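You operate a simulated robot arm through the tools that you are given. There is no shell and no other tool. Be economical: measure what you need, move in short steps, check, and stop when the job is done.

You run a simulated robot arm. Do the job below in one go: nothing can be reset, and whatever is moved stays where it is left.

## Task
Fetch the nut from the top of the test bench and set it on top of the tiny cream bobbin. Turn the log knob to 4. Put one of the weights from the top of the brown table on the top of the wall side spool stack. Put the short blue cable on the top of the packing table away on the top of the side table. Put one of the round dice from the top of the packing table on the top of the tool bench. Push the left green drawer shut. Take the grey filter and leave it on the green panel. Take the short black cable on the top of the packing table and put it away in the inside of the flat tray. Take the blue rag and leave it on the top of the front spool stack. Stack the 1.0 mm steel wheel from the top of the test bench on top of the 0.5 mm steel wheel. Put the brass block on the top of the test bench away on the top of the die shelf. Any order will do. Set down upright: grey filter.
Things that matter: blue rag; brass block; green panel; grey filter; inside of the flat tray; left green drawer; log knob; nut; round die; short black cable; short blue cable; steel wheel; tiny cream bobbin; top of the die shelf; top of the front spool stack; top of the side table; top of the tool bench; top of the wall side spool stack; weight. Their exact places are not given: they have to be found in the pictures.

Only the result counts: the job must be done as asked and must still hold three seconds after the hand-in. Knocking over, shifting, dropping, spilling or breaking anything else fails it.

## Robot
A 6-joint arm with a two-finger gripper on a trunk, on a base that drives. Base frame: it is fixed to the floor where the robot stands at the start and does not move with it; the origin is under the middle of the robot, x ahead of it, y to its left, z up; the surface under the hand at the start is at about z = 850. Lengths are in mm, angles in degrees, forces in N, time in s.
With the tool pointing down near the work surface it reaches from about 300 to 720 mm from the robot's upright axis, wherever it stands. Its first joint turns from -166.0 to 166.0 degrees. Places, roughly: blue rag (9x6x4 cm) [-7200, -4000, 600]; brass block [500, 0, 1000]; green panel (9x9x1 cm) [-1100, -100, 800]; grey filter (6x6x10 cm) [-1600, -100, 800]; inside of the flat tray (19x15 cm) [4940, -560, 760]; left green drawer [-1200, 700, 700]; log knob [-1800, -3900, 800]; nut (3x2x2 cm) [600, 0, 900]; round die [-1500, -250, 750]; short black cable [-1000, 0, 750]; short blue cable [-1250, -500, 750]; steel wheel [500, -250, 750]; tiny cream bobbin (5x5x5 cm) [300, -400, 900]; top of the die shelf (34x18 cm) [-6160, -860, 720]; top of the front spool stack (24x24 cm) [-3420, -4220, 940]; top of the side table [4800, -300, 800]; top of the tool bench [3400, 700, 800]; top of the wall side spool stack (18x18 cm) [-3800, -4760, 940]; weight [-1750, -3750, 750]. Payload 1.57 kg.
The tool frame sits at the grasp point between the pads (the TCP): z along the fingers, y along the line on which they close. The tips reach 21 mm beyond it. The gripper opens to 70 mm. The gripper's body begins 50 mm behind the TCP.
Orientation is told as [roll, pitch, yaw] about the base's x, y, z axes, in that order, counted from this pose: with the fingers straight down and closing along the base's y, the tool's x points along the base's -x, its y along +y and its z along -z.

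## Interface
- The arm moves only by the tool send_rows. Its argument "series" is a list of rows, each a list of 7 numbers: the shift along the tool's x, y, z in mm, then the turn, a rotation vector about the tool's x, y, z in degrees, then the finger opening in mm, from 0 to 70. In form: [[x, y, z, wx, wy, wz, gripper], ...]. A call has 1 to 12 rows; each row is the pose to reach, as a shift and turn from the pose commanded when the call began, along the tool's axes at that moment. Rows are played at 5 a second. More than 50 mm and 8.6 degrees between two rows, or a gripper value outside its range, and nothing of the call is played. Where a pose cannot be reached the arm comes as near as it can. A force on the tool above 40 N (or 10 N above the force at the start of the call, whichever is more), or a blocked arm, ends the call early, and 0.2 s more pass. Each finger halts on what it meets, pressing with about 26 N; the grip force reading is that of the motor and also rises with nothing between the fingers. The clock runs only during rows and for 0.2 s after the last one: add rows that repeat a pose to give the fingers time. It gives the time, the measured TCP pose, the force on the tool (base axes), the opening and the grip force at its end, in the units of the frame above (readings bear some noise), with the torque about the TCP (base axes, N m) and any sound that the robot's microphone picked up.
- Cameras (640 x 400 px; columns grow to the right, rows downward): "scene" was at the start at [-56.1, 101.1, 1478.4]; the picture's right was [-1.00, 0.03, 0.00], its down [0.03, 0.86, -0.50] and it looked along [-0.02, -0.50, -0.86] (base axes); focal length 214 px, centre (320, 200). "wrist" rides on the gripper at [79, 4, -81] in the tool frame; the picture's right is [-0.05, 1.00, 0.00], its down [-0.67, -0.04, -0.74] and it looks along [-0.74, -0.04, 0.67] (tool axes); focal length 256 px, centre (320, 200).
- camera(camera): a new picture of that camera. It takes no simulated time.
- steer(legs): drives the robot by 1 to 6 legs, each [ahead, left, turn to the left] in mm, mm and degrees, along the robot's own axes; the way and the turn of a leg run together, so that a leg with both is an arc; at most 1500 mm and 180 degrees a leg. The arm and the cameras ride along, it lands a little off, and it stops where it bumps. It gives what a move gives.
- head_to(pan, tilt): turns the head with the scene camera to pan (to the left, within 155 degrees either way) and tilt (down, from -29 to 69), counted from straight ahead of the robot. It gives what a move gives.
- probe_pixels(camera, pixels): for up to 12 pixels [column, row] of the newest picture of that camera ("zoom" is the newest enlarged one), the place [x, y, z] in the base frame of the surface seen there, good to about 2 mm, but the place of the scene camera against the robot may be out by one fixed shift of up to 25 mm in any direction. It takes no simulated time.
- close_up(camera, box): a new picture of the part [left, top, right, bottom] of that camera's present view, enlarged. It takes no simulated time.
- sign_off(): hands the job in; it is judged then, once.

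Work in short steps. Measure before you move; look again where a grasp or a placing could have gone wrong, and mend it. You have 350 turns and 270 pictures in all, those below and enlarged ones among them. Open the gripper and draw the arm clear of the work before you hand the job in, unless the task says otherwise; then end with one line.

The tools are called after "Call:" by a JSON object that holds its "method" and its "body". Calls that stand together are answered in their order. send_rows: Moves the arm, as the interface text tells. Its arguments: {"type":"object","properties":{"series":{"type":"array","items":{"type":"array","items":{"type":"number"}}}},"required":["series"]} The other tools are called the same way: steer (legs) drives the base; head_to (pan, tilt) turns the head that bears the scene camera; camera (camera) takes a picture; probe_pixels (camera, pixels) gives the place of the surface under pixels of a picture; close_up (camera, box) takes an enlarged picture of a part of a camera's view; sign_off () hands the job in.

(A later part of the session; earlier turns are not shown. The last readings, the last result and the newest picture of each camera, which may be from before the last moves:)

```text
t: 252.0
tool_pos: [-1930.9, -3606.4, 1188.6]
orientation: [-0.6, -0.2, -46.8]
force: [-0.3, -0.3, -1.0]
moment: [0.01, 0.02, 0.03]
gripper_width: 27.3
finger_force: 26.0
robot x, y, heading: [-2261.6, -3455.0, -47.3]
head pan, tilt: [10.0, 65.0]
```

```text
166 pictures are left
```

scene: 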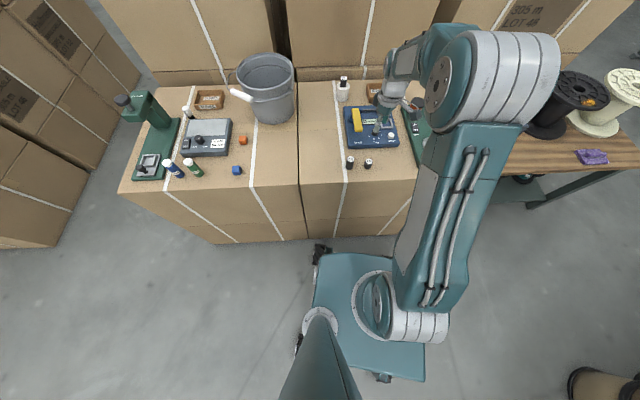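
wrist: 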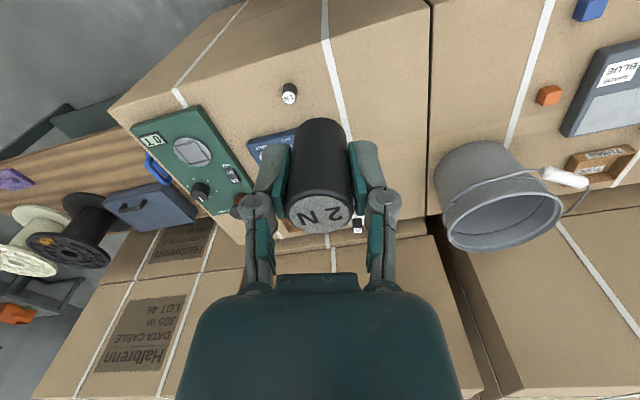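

Weight held. Back off, turn to heading 180 and drive towards the wall-side stack.

Call:
{"method": "steer", "body": {"legs": [[-200, 0, 0], [0, 0, -133], [442, 841, 0]]}}

Call:
{"method": "head_to", "body": {"pan": 50, "tilt": 40}}

Call:
{"method": "camera", "body": {"camera": "scene"}}

```text
t: 263.6
tool_pos: [-3180.5, -4265.7, 1188.3]
orientation: [-0.5, -0.3, 179.4]
force: [-0.2, 0.2, -2.4]
moment: [-0.03, -0.01, 0.0]
gripper_width: 27.2
finger_force: 25.6
robot x, y, heading: [-2842.0, -4132.9, 179.5]
head pan, tilt: [10.0, 65.0]
```

```text
t: 264.6
tool_pos: [-3181.5, -4266.8, 1188.4]
orientation: [-0.6, -0.3, 179.5]
force: [-0.4, -0.3, -1.8]
moment: [0.04, 0.01, -0.01]
gripper_width: 27.2
finger_force: 25.5
robot x, y, heading: [-2845.2, -4133.8, 179.6]
head pan, tilt: [50.0, 40.0]
```

```text
165 pictures are left
```

scene: 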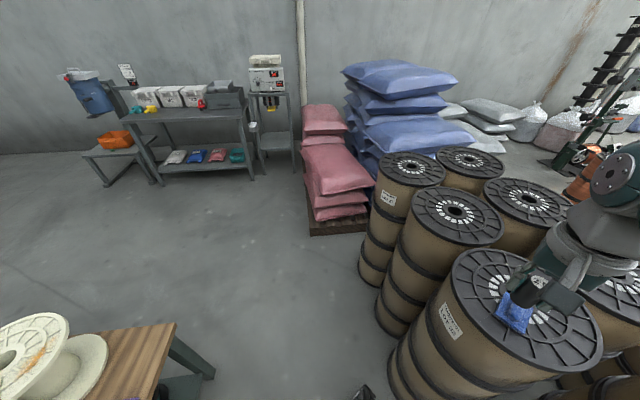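

Call:
{"method": "probe_pixels", "body": {"camera": "scene", "pixels": [[312, 233], [366, 230], [410, 170], [452, 213], [372, 280], [174, 326], [210, 372], [330, 210], [390, 330], [515, 285]]}}

```text
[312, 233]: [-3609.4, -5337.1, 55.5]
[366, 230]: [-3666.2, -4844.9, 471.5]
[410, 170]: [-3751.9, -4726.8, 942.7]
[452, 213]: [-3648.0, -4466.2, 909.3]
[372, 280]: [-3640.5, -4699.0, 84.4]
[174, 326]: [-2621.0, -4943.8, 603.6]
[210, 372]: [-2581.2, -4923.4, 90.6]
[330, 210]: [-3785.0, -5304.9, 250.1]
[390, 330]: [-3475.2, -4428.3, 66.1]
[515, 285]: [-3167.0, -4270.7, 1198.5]
```

Drive to (-3230,-4850).

Call:
{"method": "steer", "body": {"legs": [[118, 467, 0], [270, 250, 0]]}}

Call:
{"method": "camera", "body": {"camera": "wrist"}}

```text
t: 269.4
tool_pos: [-3566.2, -4983.3, 1192.1]
orientation: [-0.5, -0.4, 178.9]
force: [-2.3, 8.4, -4.4]
moment: [-0.45, -0.1, 0.03]
gripper_width: 27.1
finger_force: 25.7
robot x, y, heading: [-3228.5, -4850.3, 178.9]
head pan, tilt: [50.0, 40.0]
```

```text
164 pictures are left
```

wrist: 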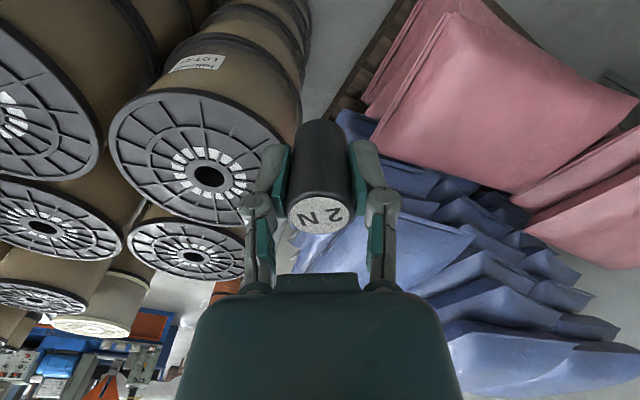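

Call:
{"method": "probe_pixels", "body": {"camera": "wrist", "pixels": [[110, 135], [180, 91], [165, 207], [235, 222], [270, 140], [209, 176], [230, 150], [190, 120], [150, 170]]}}

Call:
{"method": "close_up", "body": {"camera": "wrist", "box": [100, 80, 280, 240]}}

```text
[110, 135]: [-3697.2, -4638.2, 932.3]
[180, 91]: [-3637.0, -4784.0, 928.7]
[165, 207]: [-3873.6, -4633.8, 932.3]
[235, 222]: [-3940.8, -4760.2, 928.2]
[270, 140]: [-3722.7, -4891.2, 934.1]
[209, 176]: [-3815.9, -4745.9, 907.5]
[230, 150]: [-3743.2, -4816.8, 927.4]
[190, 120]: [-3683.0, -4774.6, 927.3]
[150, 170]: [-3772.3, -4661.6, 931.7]
```

```text
2.50 times, centred on (190, 160) of wrist
```

zoom: 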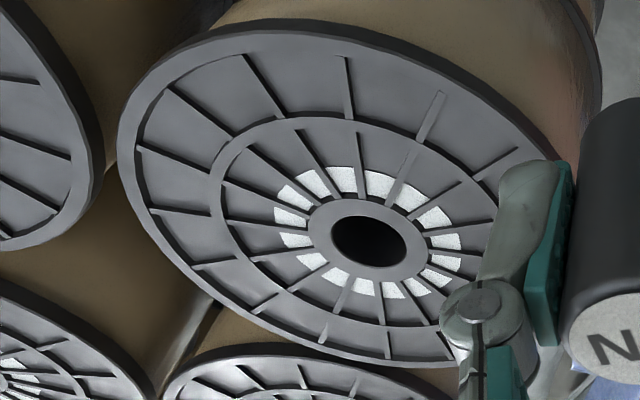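

Rim centre (-3790,-4758). I choose the sector between ribs near zoom (388,92); probe it.

Call:
{"method": "probe_pixels", "body": {"camera": "zoom", "pixels": [[388, 90], [345, 85], [433, 115], [350, 60], [340, 115], [445, 95], [418, 143], [395, 70], [380, 115]]}}

```text
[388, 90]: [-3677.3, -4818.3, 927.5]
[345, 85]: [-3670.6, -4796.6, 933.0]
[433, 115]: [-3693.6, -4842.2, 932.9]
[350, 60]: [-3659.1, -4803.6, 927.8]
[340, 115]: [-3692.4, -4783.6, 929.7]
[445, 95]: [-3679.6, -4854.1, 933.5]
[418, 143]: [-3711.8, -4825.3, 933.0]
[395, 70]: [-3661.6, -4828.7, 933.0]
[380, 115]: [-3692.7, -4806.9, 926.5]
```

Aim for the sector centre (-3687,-4816). Move above it and look.

Call:
{"method": "send_rows", "body": {"series": [[-24, -33, 0, 0, 0, 0, 15], [-50, -67, 0, 0, 0, 0, 15], [-75, -100, 0, 0, 0, 0, 15], [-100, -134, 0, 0, 0, 0, 15], [-122.7, -165, 0, 0, 0, 0, 15], [-122.7, -165, 48, 0, 0, 0, 15], [-122.7, -165, 96, 0, 0, 0, 15], [-122.7, -165, 144, 0, 0, 0, 15], [-122.7, -165, 185, 0, 0, 0, 15], [-122.7, -165, 185, 0, 0, 0, 15]]}}

Call:
{"method": "camera", "body": {"camera": "wrist"}}

```text
t: 271.6
tool_pos: [-3685.4, -4799.8, 1007.3]
orientation: [0.6, -0.3, 178.8]
force: [0.6, -0.1, -2.1]
moment: [0.02, -0.01, 0.01]
gripper_width: 27.3
finger_force: 26.1
robot x, y, heading: [-3228.6, -4856.3, 178.4]
head pan, tilt: [50.0, 40.0]
```

```text
162 pictures are left
```

wrist: 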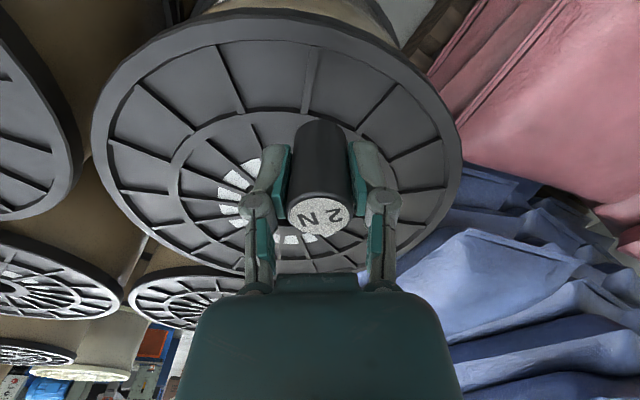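

Call:
{"method": "probe_pixels", "body": {"camera": "wrist", "pixels": [[311, 70], [308, 100], [385, 100], [370, 115], [342, 75], [340, 100], [340, 112], [345, 50], [115, 120], [455, 160], [135, 55]]}}

```text
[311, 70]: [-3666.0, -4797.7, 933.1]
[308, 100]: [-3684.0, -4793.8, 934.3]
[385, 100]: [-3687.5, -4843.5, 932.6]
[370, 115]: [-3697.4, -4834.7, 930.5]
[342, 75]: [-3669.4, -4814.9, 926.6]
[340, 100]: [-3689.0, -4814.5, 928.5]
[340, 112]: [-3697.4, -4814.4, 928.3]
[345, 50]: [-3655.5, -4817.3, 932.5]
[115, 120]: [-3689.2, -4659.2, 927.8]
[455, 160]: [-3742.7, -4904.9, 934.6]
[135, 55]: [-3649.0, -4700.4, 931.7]
```

Sector centre confirmed at (-3684,-4817). Shift 15 mm and lower near contact.

Call:
{"method": "send_rows", "body": {"series": [[1, 15.5, 10, 0, 0, 0, 15], [1, 15.5, 30, 0, 0, 0, 15], [1, 15.5, 42, 0, 0, 0, 15], [1, 15.5, 42, 0, 0, 0, 15]]}}

Call:
{"method": "camera", "body": {"camera": "wrist"}}

```text
t: 272.6
tool_pos: [-3682.4, -4814.8, 965.7]
orientation: [0.6, -0.5, 178.9]
force: [0.8, -0.9, -1.8]
moment: [-0.03, -0.01, 0.0]
gripper_width: 27.2
finger_force: 26.2
robot x, y, heading: [-3222.7, -4856.0, 178.6]
head pan, tilt: [50.0, 40.0]
```

```text
161 pictures are left
```

wrist: 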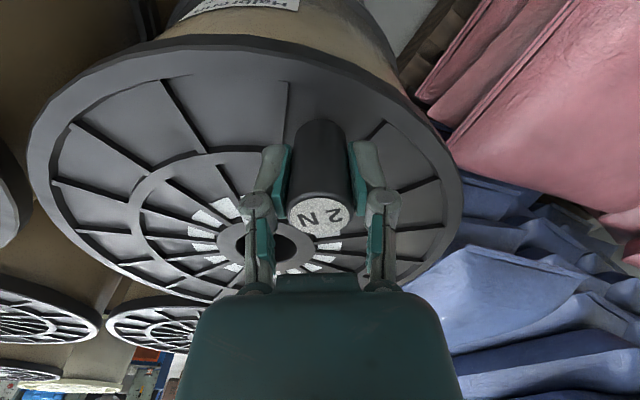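

Aligned between ribs. Lower to contact.

Call:
{"method": "send_rows", "body": {"series": [[0, 0, 3, 0, 0, 0, 15], [0, 0, 5, 0, 0, 0, 15], [0, 0, 6.5, 0, 0, 0, 15], [0, 0, 8, 0, 0, 0, 15], [0, 0, 8, 0, 0, 0, 15]]}}

```text
t: 273.8
tool_pos: [-3683.5, -4814.6, 958.1]
orientation: [0.6, -0.7, 178.9]
force: [-3.8, -6.1, 21.1]
moment: [-0.13, 0.15, 0.04]
gripper_width: 27.5
finger_force: 26.0
robot x, y, heading: [-3229.9, -4854.6, 178.7]
head pan, tilt: [50.0, 40.0]
```

Contact. Release and rise, then look.

Call:
{"method": "send_rows", "body": {"series": [[0, 0, -0.7, 0, 0, 0, 22], [0, 0, -0.7, 0, 0, 0, 34], [0, 0, -0.7, 0, 0, 0, 50], [0, 0, -0.7, 0, 0, 0, 50], [0, 0, -30, 0, 0, 0, 50], [0, 0, -75, 0, 0, 0, 50], [0, 0, -120, 0, 0, 0, 50], [0, 0, -165, 0, 0, 0, 50], [0, 0, -210, 0, 0, 0, 50], [40, 0, -230, 0, 0, 0, 50], [80, 0, -235, 0, 0, 0, 50]]}}

Call:
{"method": "camera", "body": {"camera": "wrist"}}

```text
t: 276.2
tool_pos: [-3602.1, -4811.2, 1192.4]
orientation: [0.6, -0.4, 179.0]
force: [-0.9, 0.2, -0.4]
moment: [0.01, -0.03, 0.02]
gripper_width: 49.7
finger_force: 0.0
robot x, y, heading: [-3229.8, -4855.6, 178.6]
head pan, tilt: [50.0, 40.0]
```

```text
160 pictures are left
```

wrist: 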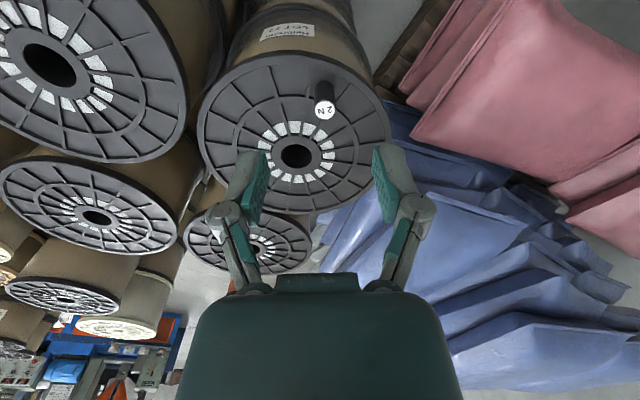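

Weight placed well. Drive back toward the packing bench region.

Call:
{"method": "steer", "body": {"legs": [[-263, -261, 0], [-109, -453, 0], [-320, -858, 0], [-171, -1205, 0], [-822, -345, 0]]}}

```text
t: 295.6
tool_pos: [-1874.6, -1700.5, 1190.9]
orientation: [0.7, -0.5, -178.2]
force: [0.1, 0.1, -0.1]
moment: [-0.02, 0.01, -0.02]
gripper_width: 49.9
finger_force: 0.1
robot x, y, heading: [-1496.5, -1723.7, -178.3]
head pan, tilt: [50.0, 40.0]
```

Look at the packing bench's end and back from here (pan -92).

Call:
{"method": "head_to", "body": {"pan": -92, "tilt": 25}}

Call:
{"method": "camera", "body": {"camera": "scene"}}

```text
t: 297.8
tool_pos: [-1874.3, -1700.8, 1190.3]
orientation: [0.6, -0.4, -178.1]
force: [-0.3, -0.6, 0.2]
moment: [0.0, 0.0, 0.01]
gripper_width: 50.0
finger_force: 0.1
robot x, y, heading: [-1495.8, -1725.0, -178.4]
head pan, tilt: [-92.0, 25.0]
```

```text
159 pictures are left
```

scene: 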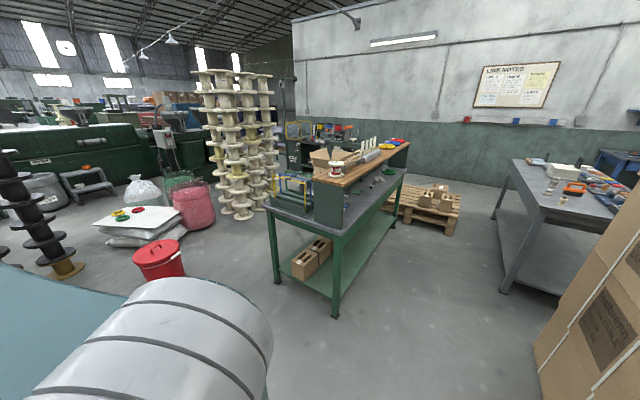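

Call:
{"method": "close_up", "body": {"camera": "scene", "box": [250, 120, 430, 260]}}

Call:
{"method": "probe_pixels", "body": {"camera": "scene", "pixels": [[335, 317], [277, 280], [268, 208], [340, 225], [405, 165], [310, 190], [290, 185], [160, 275], [315, 275], [330, 205]]}}

```text
2.86 times, centred on (340, 190) of scene
```

zoom: 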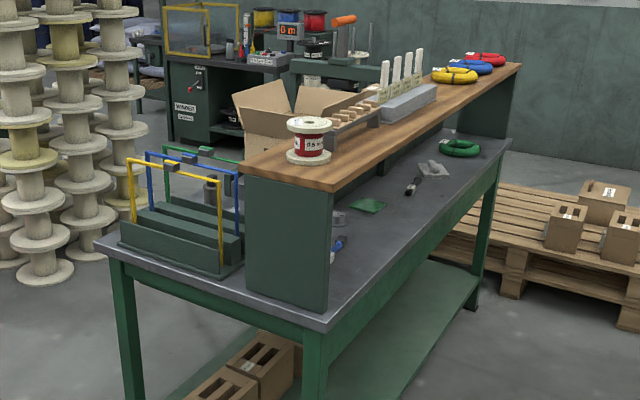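

```text
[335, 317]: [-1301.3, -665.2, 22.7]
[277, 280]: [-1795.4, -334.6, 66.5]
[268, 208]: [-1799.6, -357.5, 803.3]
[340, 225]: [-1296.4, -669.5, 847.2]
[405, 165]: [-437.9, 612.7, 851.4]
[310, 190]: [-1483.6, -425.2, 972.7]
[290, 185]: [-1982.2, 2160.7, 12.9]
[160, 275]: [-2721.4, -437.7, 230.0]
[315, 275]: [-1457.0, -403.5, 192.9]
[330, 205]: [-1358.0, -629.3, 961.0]
```

The filter is behind the bench's upper panel, reachable from the back (west) side. Drive to about (-2200,-1150) and look north.

Call:
{"method": "steer", "body": {"legs": [[684, -571, 0], [0, 0, -92]]}}

Call:
{"method": "head_to", "body": {"pan": 0, "tilt": 30}}

Call:
{"method": "camera", "body": {"camera": "scene"}}

```text
t: 306.4
tool_pos: [-2164.3, -809.4, 1190.5]
orientation: [0.5, -0.3, 89.5]
force: [-0.8, 0.4, 0.2]
moment: [-0.04, -0.01, 0.02]
gripper_width: 50.0
finger_force: 0.0
robot x, y, heading: [-2200.3, -1186.6, 89.1]
head pan, tilt: [-92.0, 25.0]
```

```text
t: 308.1
tool_pos: [-2165.4, -809.4, 1191.3]
orientation: [0.6, -0.3, 89.5]
force: [0.2, 0.2, 0.5]
moment: [-0.02, 0.01, 0.02]
gripper_width: 50.2
finger_force: 0.2
robot x, y, heading: [-2208.8, -1185.9, 89.3]
head pan, tilt: [0.0, 30.0]
```

```text
157 pictures are left
```

scene: 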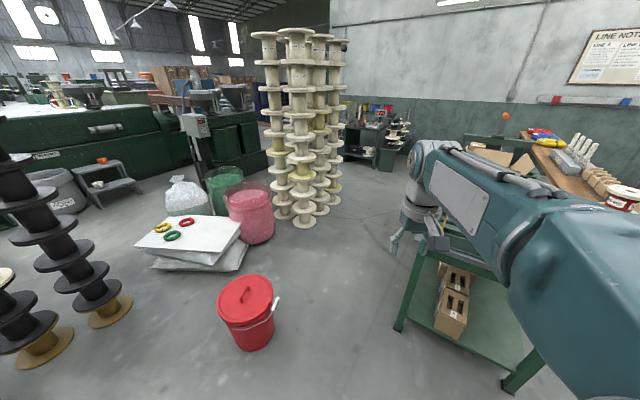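

Call:
{"method": "probe_pixels", "body": {"camera": "scene", "pixels": [[303, 226], [335, 185], [275, 345], [397, 330], [275, 235], [390, 230], [380, 165], [345, 200]]}}

```text
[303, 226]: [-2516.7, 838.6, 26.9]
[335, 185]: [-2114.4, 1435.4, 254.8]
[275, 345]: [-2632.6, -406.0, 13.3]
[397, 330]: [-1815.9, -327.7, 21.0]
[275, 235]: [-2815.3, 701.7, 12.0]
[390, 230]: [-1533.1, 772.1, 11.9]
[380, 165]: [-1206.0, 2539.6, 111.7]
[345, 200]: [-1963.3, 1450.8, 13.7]
```

Pass between bucket and bench corner, then turn to face the bench back.

Call:
{"method": "steer", "body": {"legs": [[1300, 0, 0], [0, -120, 0], [0, 0, -121]]}}

Call:
{"method": "head_to", "body": {"pan": 10, "tilt": 45}}

Call:
{"method": "camera", "body": {"camera": "scene"}}

Call:
{"method": "camera", "body": {"camera": "wrist"}}

```text
t: 320.6
tool_pos: [-1780.2, -99.6, 1190.3]
orientation: [0.5, -0.4, -31.1]
force: [0.9, 0.1, -0.3]
moment: [-0.02, 0.02, 0.01]
gripper_width: 50.2
finger_force: 0.1
robot x, y, heading: [-2082.8, 127.0, -31.1]
head pan, tilt: [0.0, 30.0]
```

```text
t: 321.4
tool_pos: [-1779.0, -99.6, 1191.3]
orientation: [0.6, -0.5, -31.1]
force: [0.4, 0.4, -0.2]
moment: [0.01, -0.02, -0.01]
gripper_width: 49.8
finger_force: 0.0
robot x, y, heading: [-2085.4, 124.7, -31.2]
head pan, tilt: [10.0, 45.0]
```

```text
156 pictures are left
```

scene: 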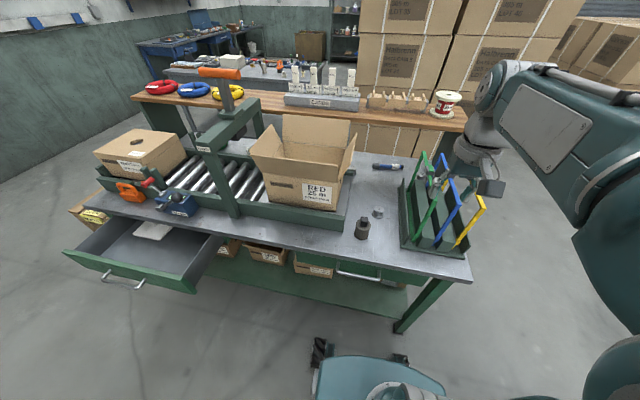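

```text
155 pictures are left
```

wrist: 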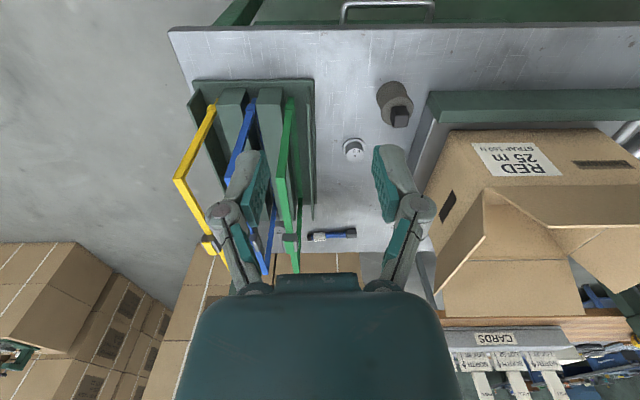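

Everything visible. Drawer open at left (scene (140,260)). Probe drawer, filter, die and bench edge.

Call:
{"method": "close_up", "body": {"camera": "scene", "box": [40, 180, 260, 320]}}

Call:
{"method": "probe_pixels", "body": {"camera": "scene", "pixels": [[66, 254], [192, 290], [125, 270], [125, 283], [110, 219], [215, 240], [150, 231], [210, 255], [470, 280], [78, 215]]}}

Call:
{"method": "probe_pixels", "body": {"camera": "wrist", "pixels": [[400, 117], [394, 92], [353, 147], [345, 145], [330, 236], [350, 30], [560, 28], [312, 110], [430, 95]]}}

```text
2.86 times, centred on (150, 250) of scene
```

zoom: 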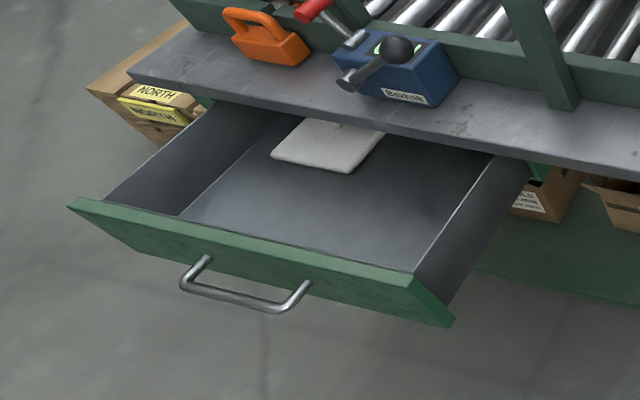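

```text
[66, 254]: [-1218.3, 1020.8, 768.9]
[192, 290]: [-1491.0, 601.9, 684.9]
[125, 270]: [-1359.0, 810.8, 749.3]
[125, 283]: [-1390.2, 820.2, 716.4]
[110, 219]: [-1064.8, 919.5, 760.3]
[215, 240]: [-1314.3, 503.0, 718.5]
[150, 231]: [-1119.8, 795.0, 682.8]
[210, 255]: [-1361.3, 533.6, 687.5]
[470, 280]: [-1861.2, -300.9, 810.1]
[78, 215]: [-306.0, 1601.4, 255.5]
```

```text
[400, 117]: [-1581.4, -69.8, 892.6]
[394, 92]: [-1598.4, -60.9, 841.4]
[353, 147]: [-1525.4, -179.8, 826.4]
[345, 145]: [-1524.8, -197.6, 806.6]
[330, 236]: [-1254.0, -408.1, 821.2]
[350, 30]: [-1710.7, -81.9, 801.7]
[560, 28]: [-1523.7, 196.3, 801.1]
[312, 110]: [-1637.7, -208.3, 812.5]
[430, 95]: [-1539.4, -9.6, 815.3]
```

Drawer front centre (-1367,795), handle bar at (-1400,800,z≈704). I'll push on the handle; drive to (-1749,1034), heading -34°.

Call:
{"method": "steer", "body": {"legs": [[-130, 0, 0], [-52, 950, 0], [0, 0, -3]]}}

Call:
{"method": "camera", "body": {"camera": "wrist"}}

Call:
{"method": "camera", "body": {"camera": "scene"}}

```text
t: 327.7
tool_pos: [-1445.4, 805.3, 1191.1]
orientation: [0.5, -0.5, -34.3]
force: [0.6, 0.0, -0.3]
moment: [-0.02, 0.01, 0.01]
gripper_width: 49.9
finger_force: 0.1
robot x, y, heading: [-1737.4, 1050.3, -34.8]
head pan, tilt: [10.0, 45.0]
```

```text
153 pictures are left
```

wrist: 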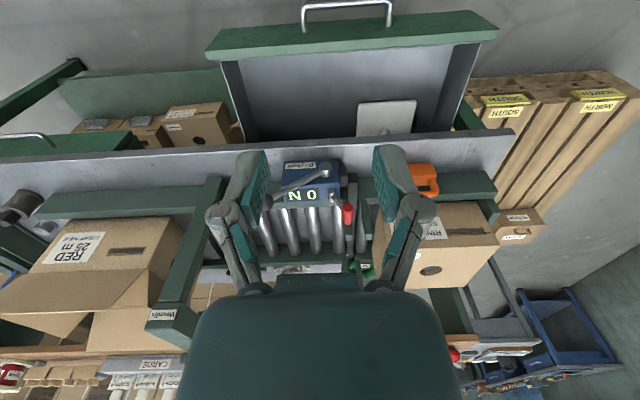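

```text
152 pictures are left
```

scene: 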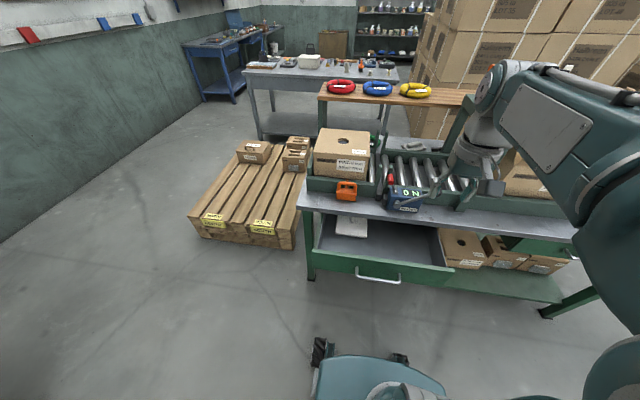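

Call:
{"method": "probe_pixels", "body": {"camera": "wrist", "pixels": [[346, 4], [305, 15], [389, 15], [210, 50], [495, 30], [350, 37], [330, 155], [350, 25], [295, 190], [420, 140]]}}

```text
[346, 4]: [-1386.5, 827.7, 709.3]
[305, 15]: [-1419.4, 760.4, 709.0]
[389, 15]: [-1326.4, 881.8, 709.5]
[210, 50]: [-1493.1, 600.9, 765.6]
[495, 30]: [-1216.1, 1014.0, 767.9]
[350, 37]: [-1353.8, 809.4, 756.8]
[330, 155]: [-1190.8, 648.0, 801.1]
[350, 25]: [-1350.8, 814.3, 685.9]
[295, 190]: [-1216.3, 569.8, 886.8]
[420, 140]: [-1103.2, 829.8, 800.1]
```

Handle bar centre (-1386,828), z≈705. Lower closed fingers 35 mm in front of it, leaned 10°.

Call:
{"method": "send_rows", "body": {"series": [[0, 20, 30, 0, 0, 0, 20], [-1, 45, 60, 0, 0, 0, 0], [-1, 52, 105, 0, -3, 0, 0], [-1, 52, 150, 0, -6, 0, 0], [-1, 52, 195, 0, -10, 0, 0], [-1, 52, 240, 0, -10, 0, 0], [-1, 52, 285, 0, -10, 0, 0], [-1, 52, 330, 0, -10, 0, 0], [-1, 52, 375, 0, -10, 0, 0], [-1, 52, 420, 0, -10, 0, 0], [-1, 52, 460, 0, -10, 0, 0], [-1, 52, 482, 0, -10, 0, 0]]}}

Call:
{"method": "camera", "body": {"camera": "wrist"}}

```text
t: 330.3
tool_pos: [-1408.3, 849.6, 707.3]
orientation: [0.6, -10.4, -34.3]
force: [-0.2, 0.1, -0.1]
moment: [-0.02, 0.0, -0.02]
gripper_width: 0.1
finger_force: 25.7
robot x, y, heading: [-1735.4, 1045.7, -34.4]
head pan, tilt: [10.0, 45.0]
```

```text
151 pictures are left
```

wrist: 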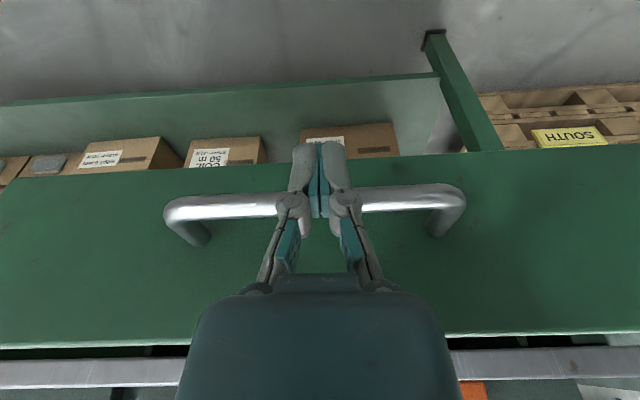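

Centred on the handle. Push forward.

Call:
{"method": "send_rows", "body": {"series": [[-20, 0, 3.5, 0, 0, 0, 0], [-39, 0, 7, 0, 0, 0, 0], [-59, 0, 10.4, 0, 0, 0, 0], [-79, 0, 13.9, 0, 0, 0, 0], [-98, 0, 17.4, 0, 0, 0, 0], [-118, 0, 20.9, 0, 0, 0, 0], [-138, 0, 24.4, 0, 0, 0, 0], [-158, 0, 27.8, 0, 0, 0, 0], [-177, 0, 31, 0, 0, 0, 0], [-197, 0, 35, 0, 0, 0, 0]]}}

Call:
{"method": "camera", "body": {"camera": "wrist"}}

```text
t: 332.5
tool_pos: [-1244.4, 736.3, 710.6]
orientation: [0.5, -10.4, -34.3]
force: [-0.1, 0.4, 0.5]
moment: [-0.04, -0.01, -0.01]
gripper_width: 0.0
finger_force: 26.6
robot x, y, heading: [-1737.4, 1046.1, -34.2]
head pan, tilt: [10.0, 45.0]
```

```text
150 pictures are left
```

wrist: 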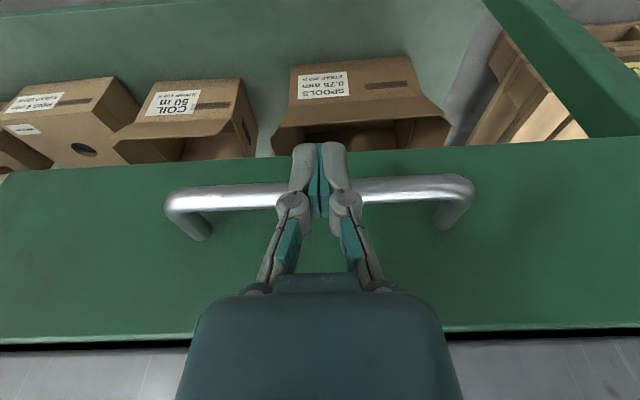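

Nearly closed; continue until it stops.

Call:
{"method": "send_rows", "body": {"series": [[-8, 0, 1.4, 0, 0, 0, 0], [-16, 0, 2.8, 0, 0, 0, 0], [-24, 0, 4.2, 0, 0, 0, 0], [-32, 0, 5.6, 0, 0, 0, 0], [-40, 0, 7, 0, 0, 0, 0], [-48, 0, 8.4, 0, 0, 0, 0], [-56, 0, 9.8, 0, 0, 0, 0]]}}

Call:
{"method": "camera", "body": {"camera": "wrist"}}

```text
t: 333.7
tool_pos: [-1216.2, 717.4, 708.4]
orientation: [0.6, -9.6, -34.3]
force: [-7.6, 4.6, 3.5]
moment: [-0.33, -0.6, 0.16]
gripper_width: 0.0
finger_force: 26.0
robot x, y, heading: [-1733.6, 1048.1, -34.6]
head pan, tilt: [10.0, 45.0]
stopped in row 6: the force on the tool passed its limit at 53 N (the readings are from after the stop); the commanded pose is now the measured one
```

```text
149 pictures are left
```

wrist: 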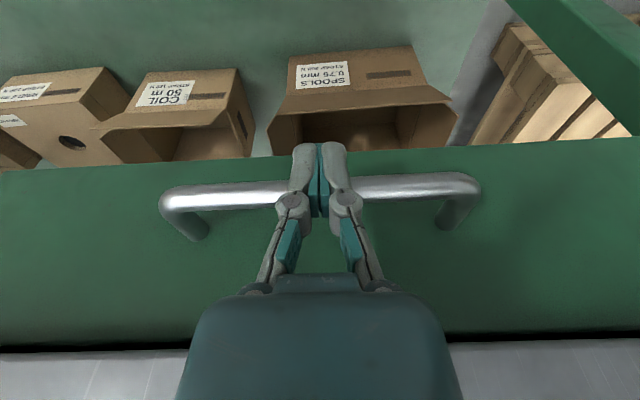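

Hit the stop. Withdraw 60 mm and rise, then verify.

Call:
{"method": "send_rows", "body": {"series": [[30, 0, -5, 0, 0, 0, 0], [60, 0, -10.4, 0, 0, 0, 0], [90, 0, -16, 0, 0, 0, 0], [83, 0, -60, 0, 0, 0, 0], [76, 0, -105, 0, 0, 0, 0], [68, 0, -150, 0, 3, 0, 10], [60, 0, -195, 0, 6, 0, 20], [52, 0, -240, 0, 10, 0, 30], [45, 0, -285, 0, 10, 0, 40], [38, 0, -330, 0, 10, 0, 50], [32, 0, -370, 0, 10, 0, 60]]}}

Call:
{"method": "camera", "body": {"camera": "scene"}}

```text
t: 336.1
tool_pos: [-1295.8, 769.8, 1068.3]
orientation: [0.5, 0.2, -34.1]
force: [-0.4, -0.6, 0.4]
moment: [-0.02, 0.0, -0.01]
gripper_width: 60.1
finger_force: 0.1
robot x, y, heading: [-1735.0, 1045.8, -34.5]
head pan, tilt: [10.0, 45.0]
```

```text
148 pictures are left
```

scene: 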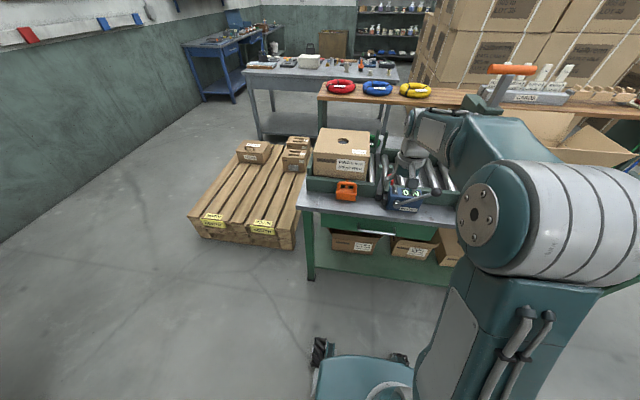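

Call:
{"method": "close_up", "body": {"camera": "scene", "box": [290, 190, 460, 290]}}

Call:
{"method": "probe_pixels", "body": {"camera": "zoom", "pixels": [[120, 120], [500, 190], [300, 150], [60, 60], [300, 100], [550, 120]]}}

```text
3.76 times, centred on (375, 240) of scene
```

zoom: 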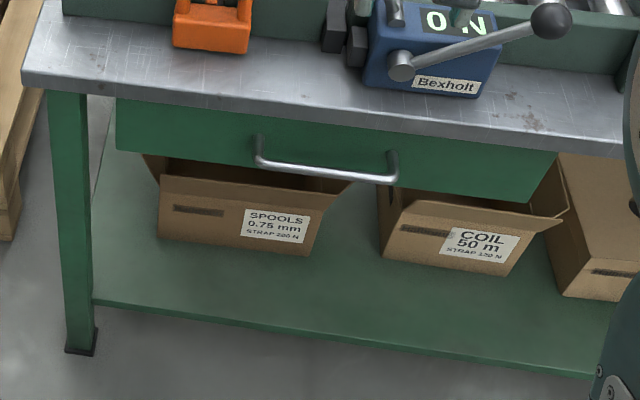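

```text
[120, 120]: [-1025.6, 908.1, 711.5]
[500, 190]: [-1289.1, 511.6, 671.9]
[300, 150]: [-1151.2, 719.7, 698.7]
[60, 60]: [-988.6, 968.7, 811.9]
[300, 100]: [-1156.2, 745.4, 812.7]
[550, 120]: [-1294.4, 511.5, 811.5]
```

Drawer is shut. Stow the arm and drive to the filter.

Call:
{"method": "send_rows", "body": {"series": [[35, 0, -30, 0, 0, 0, 65], [70, 0, -60, 0, 0, 0, 65], [105, 0, -90, 0, 0, 0, 65], [140, 0, -120, 0, 0, 0, 65], [140, 0, -120, 0, 0, 0, 65]]}}

Call:
{"method": "steer", "body": {"legs": [[0, -847, 0], [215, 0, 0]]}}

Call:
{"method": "camera", "body": {"camera": "wrist"}}

```text
t: 337.3
tool_pos: [-1410.7, 845.0, 1188.8]
orientation: [0.5, 0.3, -34.3]
force: [-1.1, 0.7, 0.2]
moment: [0.01, 0.0, -0.02]
gripper_width: 65.2
finger_force: 0.0
robot x, y, heading: [-1739.1, 1046.7, -34.4]
head pan, tilt: [10.0, 45.0]
```

```text
t: 343.1
tool_pos: [-1714.4, 26.5, 1188.6]
orientation: [0.5, 0.2, -35.0]
force: [-0.2, -0.2, 0.2]
moment: [0.02, 0.01, -0.01]
gripper_width: 65.1
finger_force: 0.1
robot x, y, heading: [-2037.8, 232.1, -35.3]
head pan, tilt: [10.0, 45.0]
```

```text
146 pictures are left
```

wrist: 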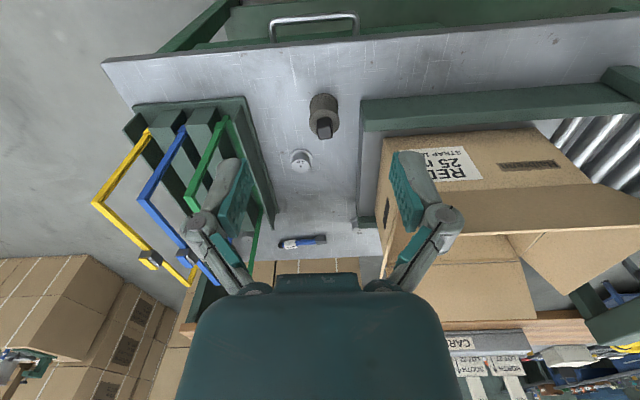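

Call:
{"method": "close_up", "body": {"camera": "wrist", "box": [280, 80, 360, 180]}}

Call:
{"method": "probe_pixels", "body": {"camera": "wrist", "pixels": [[324, 126], [310, 117], [338, 112], [316, 100], [330, 100], [323, 135], [301, 162], [318, 122], [330, 122]]}}

```text
4.00 times, centred on (320, 130) of wrist
```

zoom: 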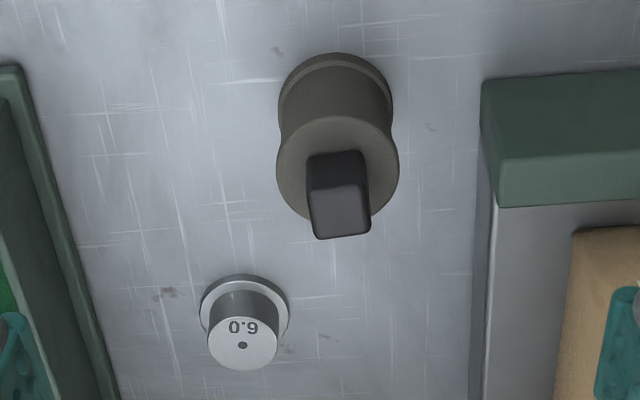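

```text
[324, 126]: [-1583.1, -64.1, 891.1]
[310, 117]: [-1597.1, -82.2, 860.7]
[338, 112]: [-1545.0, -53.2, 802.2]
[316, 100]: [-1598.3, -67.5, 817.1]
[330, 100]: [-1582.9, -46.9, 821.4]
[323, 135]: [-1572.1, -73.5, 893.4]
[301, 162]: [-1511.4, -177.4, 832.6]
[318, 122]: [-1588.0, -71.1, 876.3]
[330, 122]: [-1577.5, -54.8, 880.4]
```

The filter has a square knob on top (centre ≈(-1577,-68), top 893). Move above it at z≈960 and look.

Call:
{"method": "send_rows", "body": {"series": [[-40, 0, 0, 0, 0, 0, 60], [-80, 0, 0, 0, 0, 0, 50], [-120, 0, 0, 0, 0, 0, 40], [-164, 1, 10, 0, 0, 0, 40], [-166, 1, 58, 0, 0, 0, 40], [-166, 1, 106, 0, 0, 0, 40], [-166, 1, 154, 0, 0, 0, 40], [-166, 1, 202, 0, 0, 0, 40], [-166, 1, 228, 0, 0, 0, 40], [-166, 1, 228, 0, 0, 0, 40]]}}

Call:
{"method": "camera", "body": {"camera": "wrist"}}

```text
t: 345.2
tool_pos: [-1575.8, -67.0, 960.7]
orientation: [0.6, 0.4, -35.1]
force: [-1.0, -0.2, 0.6]
moment: [0.02, 0.01, -0.04]
gripper_width: 40.0
finger_force: 0.1
robot x, y, heading: [-2037.8, 232.8, -35.6]
head pan, tilt: [10.0, 45.0]
```

```text
144 pictures are left
```

wrist: 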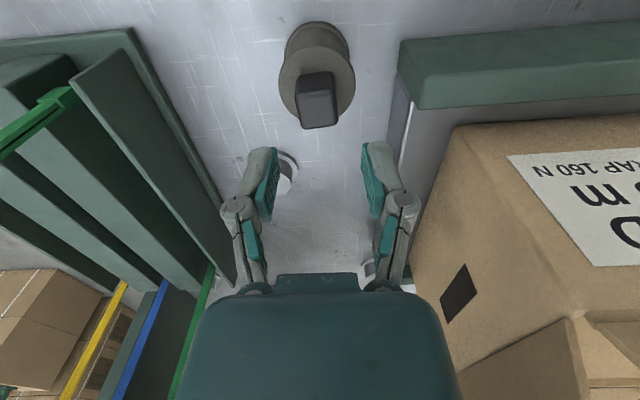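

Call:
{"method": "probe_pixels", "body": {"camera": "wrist", "pixels": [[318, 110], [304, 112], [334, 108], [318, 98], [320, 126], [318, 78], [285, 80], [352, 80], [405, 70], [455, 135], [440, 200], [150, 150]]}}

```text
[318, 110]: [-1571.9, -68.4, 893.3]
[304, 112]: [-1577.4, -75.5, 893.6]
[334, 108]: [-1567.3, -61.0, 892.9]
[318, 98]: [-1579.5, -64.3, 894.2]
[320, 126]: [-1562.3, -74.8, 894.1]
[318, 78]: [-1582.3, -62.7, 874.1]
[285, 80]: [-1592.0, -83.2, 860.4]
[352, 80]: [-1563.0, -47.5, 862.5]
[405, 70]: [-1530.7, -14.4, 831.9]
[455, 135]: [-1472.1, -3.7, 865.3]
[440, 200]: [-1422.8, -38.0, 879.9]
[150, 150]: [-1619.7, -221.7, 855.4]
```

Knob centre (-1571.5,-68.5), rotated ~7°. Descend to TCP 884 and grip.

Call:
{"method": "send_rows", "body": {"series": [[-4, 1, 30, 0, 0, -7, 40], [-4, 1, 60, 0, 0, -7, 40], [-4, 1, 76, 0, 0, -7, 40], [-4, 1, 76, 0, 0, -7, 25], [-4, 1, 76, 0, 0, -7, 8], [-4, 1, 76, 0, 0, -7, 8], [-4, 1, 76, 0, 0, -7, 8]]}}

Call:
{"method": "send_rows", "body": {"series": [[0, 0, -10, 0, 0, 0, 8], [0, 0, -50, 0, 0, 0, 8], [0, 0, -95, 0, 0, 0, 8], [0, 0, -140, 0, 0, 0, 8], [0, 0, -185, 0, 0, 0, 8], [0, 0, -230, 0, 0, 0, 8], [0, 0, -270, 0, 0, 0, 8], [40, 0, -295, 0, 0, 0, 8], [80, 0, -315, 0, 0, 4, 8], [125, 0, -315, 0, 0, 7, 8], [165, 0, -315, 0, 0, 7, 8]]}}

Call:
{"method": "camera", "body": {"camera": "wrist"}}

```text
t: 346.9
tool_pos: [-1571.9, -67.2, 884.2]
orientation: [0.5, 0.2, -28.0]
force: [-0.9, 0.3, 0.7]
moment: [-0.03, -0.03, 0.01]
gripper_width: 25.4
finger_force: 25.6
robot x, y, heading: [-2035.6, 235.4, -35.2]
head pan, tilt: [10.0, 45.0]
```

```text
t: 349.2
tool_pos: [-1723.0, 11.8, 1200.3]
orientation: [0.6, 0.3, -35.0]
force: [1.3, -0.6, -2.8]
moment: [-0.01, 0.06, 0.0]
gripper_width: 25.5
finger_force: 25.9
robot x, y, heading: [-2037.2, 231.0, -35.6]
head pan, tilt: [10.0, 45.0]
```

```text
143 pictures are left
```

wrist: 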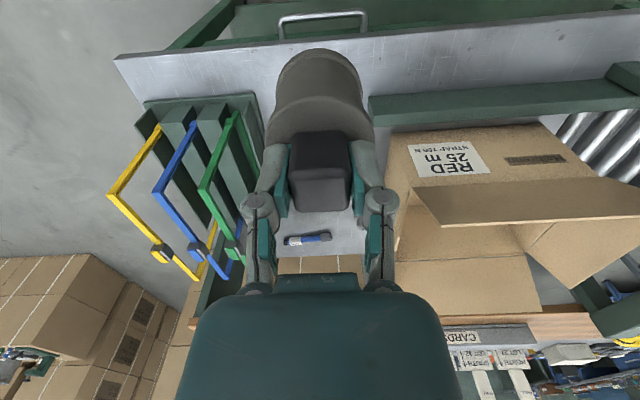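

Filter held. Drive back out around the bench corner (between bucket and bench), heading south.

Call:
{"method": "steer", "body": {"legs": [[-150, 0, 0], [0, 0, -55], [0, -55, 0], [1380, 0, 0]]}}

```text
t: 360.1
tool_pos: [-2232.6, -1430.8, 1199.8]
orientation: [0.6, 0.3, -90.3]
force: [0.3, -0.4, -1.4]
moment: [0.01, 0.0, 0.03]
gripper_width: 25.4
finger_force: 26.1
robot x, y, heading: [-2228.6, -1046.2, -90.7]
head pan, tilt: [10.0, 45.0]
```

Call:
{"method": "steer", "body": {"legs": [[293, 932, 0], [-507, 594, 0], [0, 0, -123]]}}

Call:
{"method": "head_to", "body": {"pan": 15, "tilt": 40}}

Call:
{"method": "camera", "body": {"camera": "scene"}}

```text
t: 374.0
tool_pos: [-1042.8, -633.3, 1202.3]
orientation: [0.5, 0.3, 146.8]
force: [-0.4, -0.3, -1.2]
moment: [0.04, 0.0, -0.01]
gripper_width: 25.4
finger_force: 25.9
robot x, y, heading: [-724.9, -846.2, 146.6]
head pan, tilt: [10.0, 45.0]
```

```text
t: 374.6
tool_pos: [-1043.4, -634.3, 1201.3]
orientation: [0.7, 0.3, 146.8]
force: [0.2, 0.1, -1.6]
moment: [0.01, 0.01, -0.01]
gripper_width: 25.8
finger_force: 26.4
robot x, y, heading: [-721.5, -842.4, 146.7]
head pan, tilt: [15.0, 40.0]
```

```text
142 pictures are left
```

scene: 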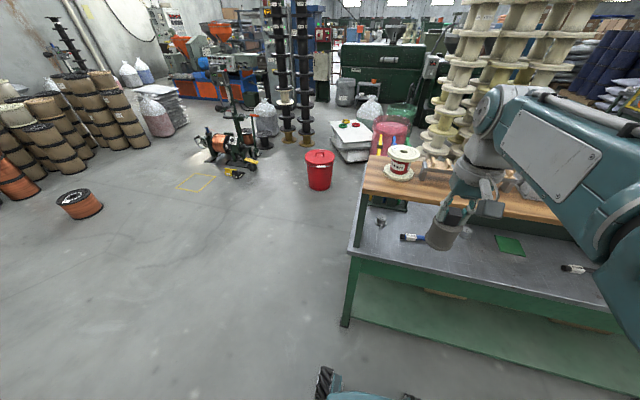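

Drive right along the bench to face the green panel.

Call:
{"method": "steer", "body": {"legs": [[0, -424, 0], [175, 0, 0]]}}

Call:
{"method": "camera", "body": {"camera": "wrist"}}

Call:
{"method": "camera", "body": {"camera": "scene"}}

```text
t: 378.3
tool_pos: [-958.4, -180.5, 1200.7]
orientation: [0.7, 0.3, 146.7]
force: [0.4, 0.8, -2.2]
moment: [0.01, -0.03, -0.01]
gripper_width: 25.4
finger_force: 25.9
robot x, y, heading: [-637.5, -396.9, 146.7]
head pan, tilt: [15.0, 40.0]
```

```text
141 pictures are left
```

wrist: 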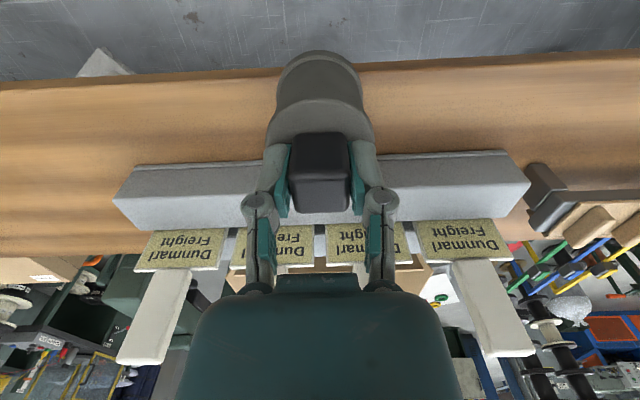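

```text
140 pictures are left
```

scene: 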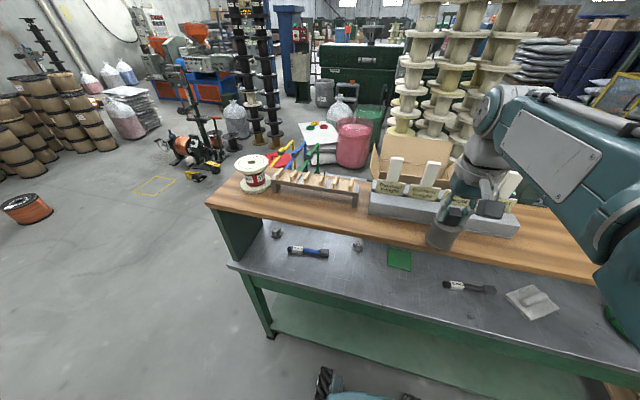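

Panel at (398,258), dice at (358,245) and (276,232), cables at (308,252) and (468,287). Probe.

Call:
{"method": "probe_pixels", "body": {"camera": "scene", "pixels": [[398, 258], [388, 268], [411, 270], [390, 247], [412, 252], [468, 287], [308, 252], [358, 245], [276, 232], [440, 247], [330, 225], [400, 242]]}}

Call:
{"method": "close_up", "body": {"camera": "scene", "box": [250, 200, 560, 350]}}

```text
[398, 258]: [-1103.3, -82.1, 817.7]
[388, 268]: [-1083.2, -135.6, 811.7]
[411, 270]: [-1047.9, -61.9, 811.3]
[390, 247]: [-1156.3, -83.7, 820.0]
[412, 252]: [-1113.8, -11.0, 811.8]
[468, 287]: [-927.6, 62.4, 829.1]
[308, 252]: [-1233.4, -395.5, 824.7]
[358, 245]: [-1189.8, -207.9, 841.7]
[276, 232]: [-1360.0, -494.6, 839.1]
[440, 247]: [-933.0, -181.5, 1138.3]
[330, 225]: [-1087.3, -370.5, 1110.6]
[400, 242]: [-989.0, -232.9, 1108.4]
```

```text
2.06 times, centred on (405, 275) of scene
```

zoom: 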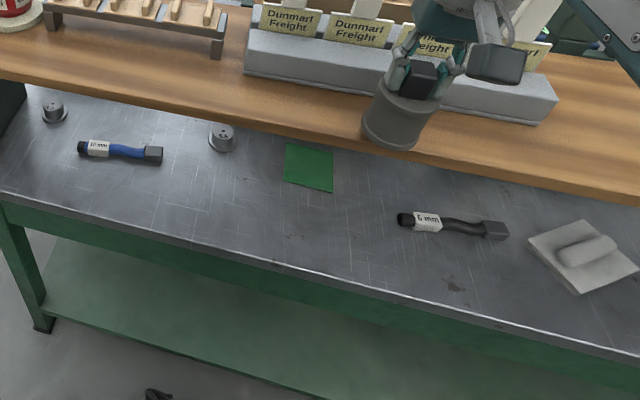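

Check where the shelf front edge is relative to the panel with wrist probes.

Call:
{"method": "probe_pixels", "body": {"camera": "wrist", "pixels": [[100, 90], [500, 63], [200, 30], [500, 30], [450, 68], [440, 58], [250, 120], [560, 120], [100, 60], [500, 10]]}}

```text
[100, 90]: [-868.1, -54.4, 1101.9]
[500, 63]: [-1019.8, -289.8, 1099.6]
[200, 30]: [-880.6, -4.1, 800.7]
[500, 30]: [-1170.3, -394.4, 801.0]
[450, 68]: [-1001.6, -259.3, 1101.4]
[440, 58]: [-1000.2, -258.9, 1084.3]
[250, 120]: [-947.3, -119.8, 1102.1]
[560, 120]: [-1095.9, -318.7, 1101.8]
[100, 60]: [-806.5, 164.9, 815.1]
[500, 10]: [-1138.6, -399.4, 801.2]
```

Call:
{"method": "probe_pixels", "body": {"camera": "scene", "pixels": [[400, 300], [400, 306], [300, 285], [500, 328], [240, 265], [400, 225], [400, 235], [300, 218]]}}

```text
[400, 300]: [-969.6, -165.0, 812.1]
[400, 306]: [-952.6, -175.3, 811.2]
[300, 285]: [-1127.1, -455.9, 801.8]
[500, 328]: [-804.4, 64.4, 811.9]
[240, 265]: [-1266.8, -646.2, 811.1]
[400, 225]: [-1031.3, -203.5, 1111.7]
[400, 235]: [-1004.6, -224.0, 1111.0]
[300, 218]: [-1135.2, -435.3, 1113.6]
```

The shelf (top z 1101) sits right over the bench's front edge, so panel and cables lie beneath it: I need a leaned tool. I'll set the filter temporarily on the shelf's front strip and regrasp it with the tool leaned 70°. Probe the tray on the shelf first.

Call:
{"method": "probe_pixels", "body": {"camera": "wrist", "pixels": [[180, 175], [200, 163], [250, 158], [440, 160], [480, 152], [180, 200], [230, 150], [400, 150]]}}

```text
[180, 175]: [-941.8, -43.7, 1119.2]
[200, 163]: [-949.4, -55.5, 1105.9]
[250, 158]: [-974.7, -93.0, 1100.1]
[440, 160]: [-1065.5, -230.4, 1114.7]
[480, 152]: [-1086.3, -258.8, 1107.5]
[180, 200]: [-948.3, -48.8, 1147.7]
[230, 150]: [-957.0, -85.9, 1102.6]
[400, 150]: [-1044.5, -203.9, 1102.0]
```

The strip before the tray is only 67 mm. Look for free wood to the right (image left): raise and shift 180 mm that way.

Call:
{"method": "send_rows", "body": {"series": [[0, 0, -45, 0, 0, 0, 8], [0, -45, -60, 0, 0, 0, 8], [0, -90, -60, 0, 0, 0, 8], [0, -135, -60, 0, 0, 0, 8], [0, -180, -60, 0, 0, 0, 8], [0, -180, -60, 0, 0, 0, 8]]}}

Call:
{"method": "camera", "body": {"camera": "wrist"}}

```text
t: 379.7
tool_pos: [-859.6, -29.3, 1260.1]
orientation: [0.6, 0.3, 146.6]
force: [0.3, 0.6, -1.5]
moment: [0.0, -0.03, -0.01]
gripper_width: 25.5
finger_force: 26.2
robot x, y, heading: [-638.9, -393.0, 146.4]
head pan, tilt: [15.0, 40.0]
```

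```text
138 pictures are left
```

wrist: 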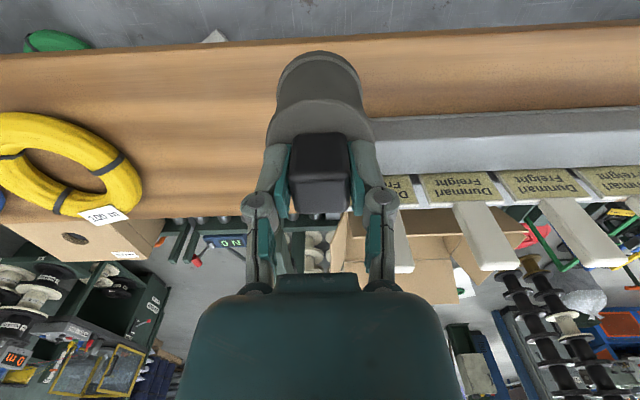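

Call:
{"method": "probe_pixels", "body": {"camera": "wrist", "pixels": [[143, 180], [220, 60], [220, 130], [220, 205], [385, 140], [380, 175], [240, 150], [250, 100]]}}

```text
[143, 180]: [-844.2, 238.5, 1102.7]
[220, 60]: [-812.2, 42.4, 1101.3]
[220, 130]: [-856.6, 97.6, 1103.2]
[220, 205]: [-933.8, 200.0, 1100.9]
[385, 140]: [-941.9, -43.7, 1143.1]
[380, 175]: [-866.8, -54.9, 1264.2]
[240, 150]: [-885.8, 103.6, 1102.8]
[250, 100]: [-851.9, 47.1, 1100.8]
```

Set the filter at (-862,66) on the shelf.

Call:
{"method": "send_rows", "body": {"series": [[-20, -30, 0, 0, 0, 0, 8], [-40, -60, 0, 0, 0, 0, 8], [-55, -79, 10, 0, 0, 0, 8], [-55, -79, 50, 0, 0, 0, 8], [-55, -79, 68, 0, 0, 0, 8], [-55, -79, 73, 0, 0, 0, 8], [-55, -79, 73, 0, 0, 0, 8]]}}

Call:
{"method": "camera", "body": {"camera": "wrist"}}

```text
t: 381.3
tool_pos: [-861.5, 66.4, 1184.2]
orientation: [0.6, 0.3, 146.7]
force: [-0.5, -0.2, -0.7]
moment: [-0.04, 0.01, -0.06]
gripper_width: 25.5
finger_force: 26.0
robot x, y, heading: [-636.3, -394.1, 146.8]
head pan, tilt: [15.0, 40.0]
```

```text
137 pictures are left
```

wrist: 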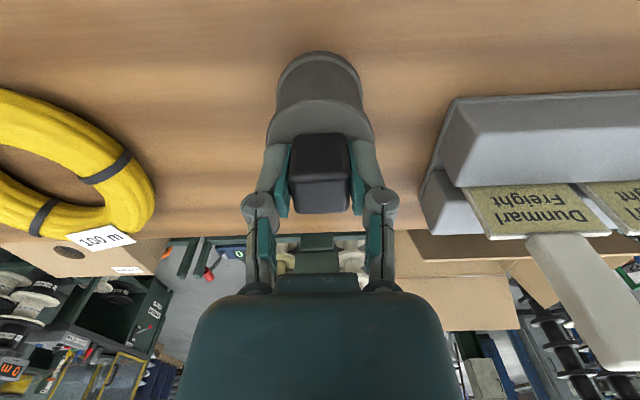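

Lower to contact.

Call:
{"method": "send_rows", "body": {"series": [[0, 0, 1, 0, 0, 0, 8], [0, 0, 2, 0, 0, 0, 8], [0, 0, 3, 0, 0, 0, 8], [0, 0, 3, 0, 0, 0, 8]]}}

```text
t: 382.3
tool_pos: [-862.1, 65.2, 1181.7]
orientation: [0.5, 0.2, 146.7]
force: [-1.1, 7.2, 19.5]
moment: [0.18, 0.09, 0.06]
gripper_width: 26.0
finger_force: 25.8
robot x, y, heading: [-634.9, -393.0, 146.3]
head pan, tilt: [15.0, 40.0]
```

Contact. Release and rise.

Call:
{"method": "send_rows", "body": {"series": [[0, 0, -0.5, 0, 0, 0, 25], [0, 0, -0.5, 0, 0, 0, 40], [0, 0, -0.5, 0, 0, 0, 50], [0, 0, -30, 0, 0, 0, 50], [0, 0, -70, 0, 0, 0, 50], [0, 0, -100, 0, 0, 0, 50], [0, 0, -100, 0, 0, 0, 50]]}}

Call:
{"method": "camera", "body": {"camera": "wrist"}}

```text
t: 383.9
tool_pos: [-863.1, 66.3, 1281.3]
orientation: [0.6, 0.4, 146.7]
force: [0.2, -0.1, -0.3]
moment: [-0.01, -0.03, 0.01]
gripper_width: 50.0
finger_force: 0.1
robot x, y, heading: [-637.5, -394.5, 146.4]
head pan, tilt: [15.0, 40.0]
```

```text
136 pictures are left
```

wrist: 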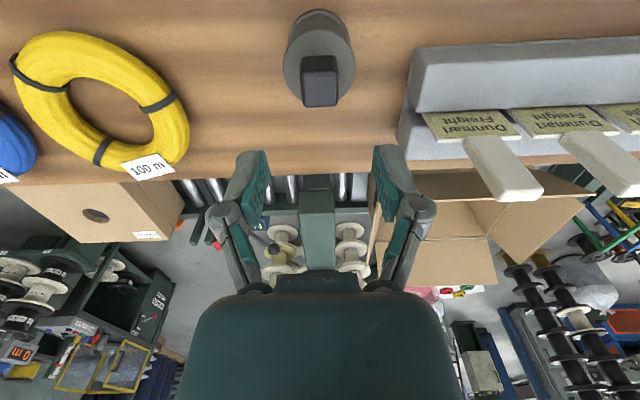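

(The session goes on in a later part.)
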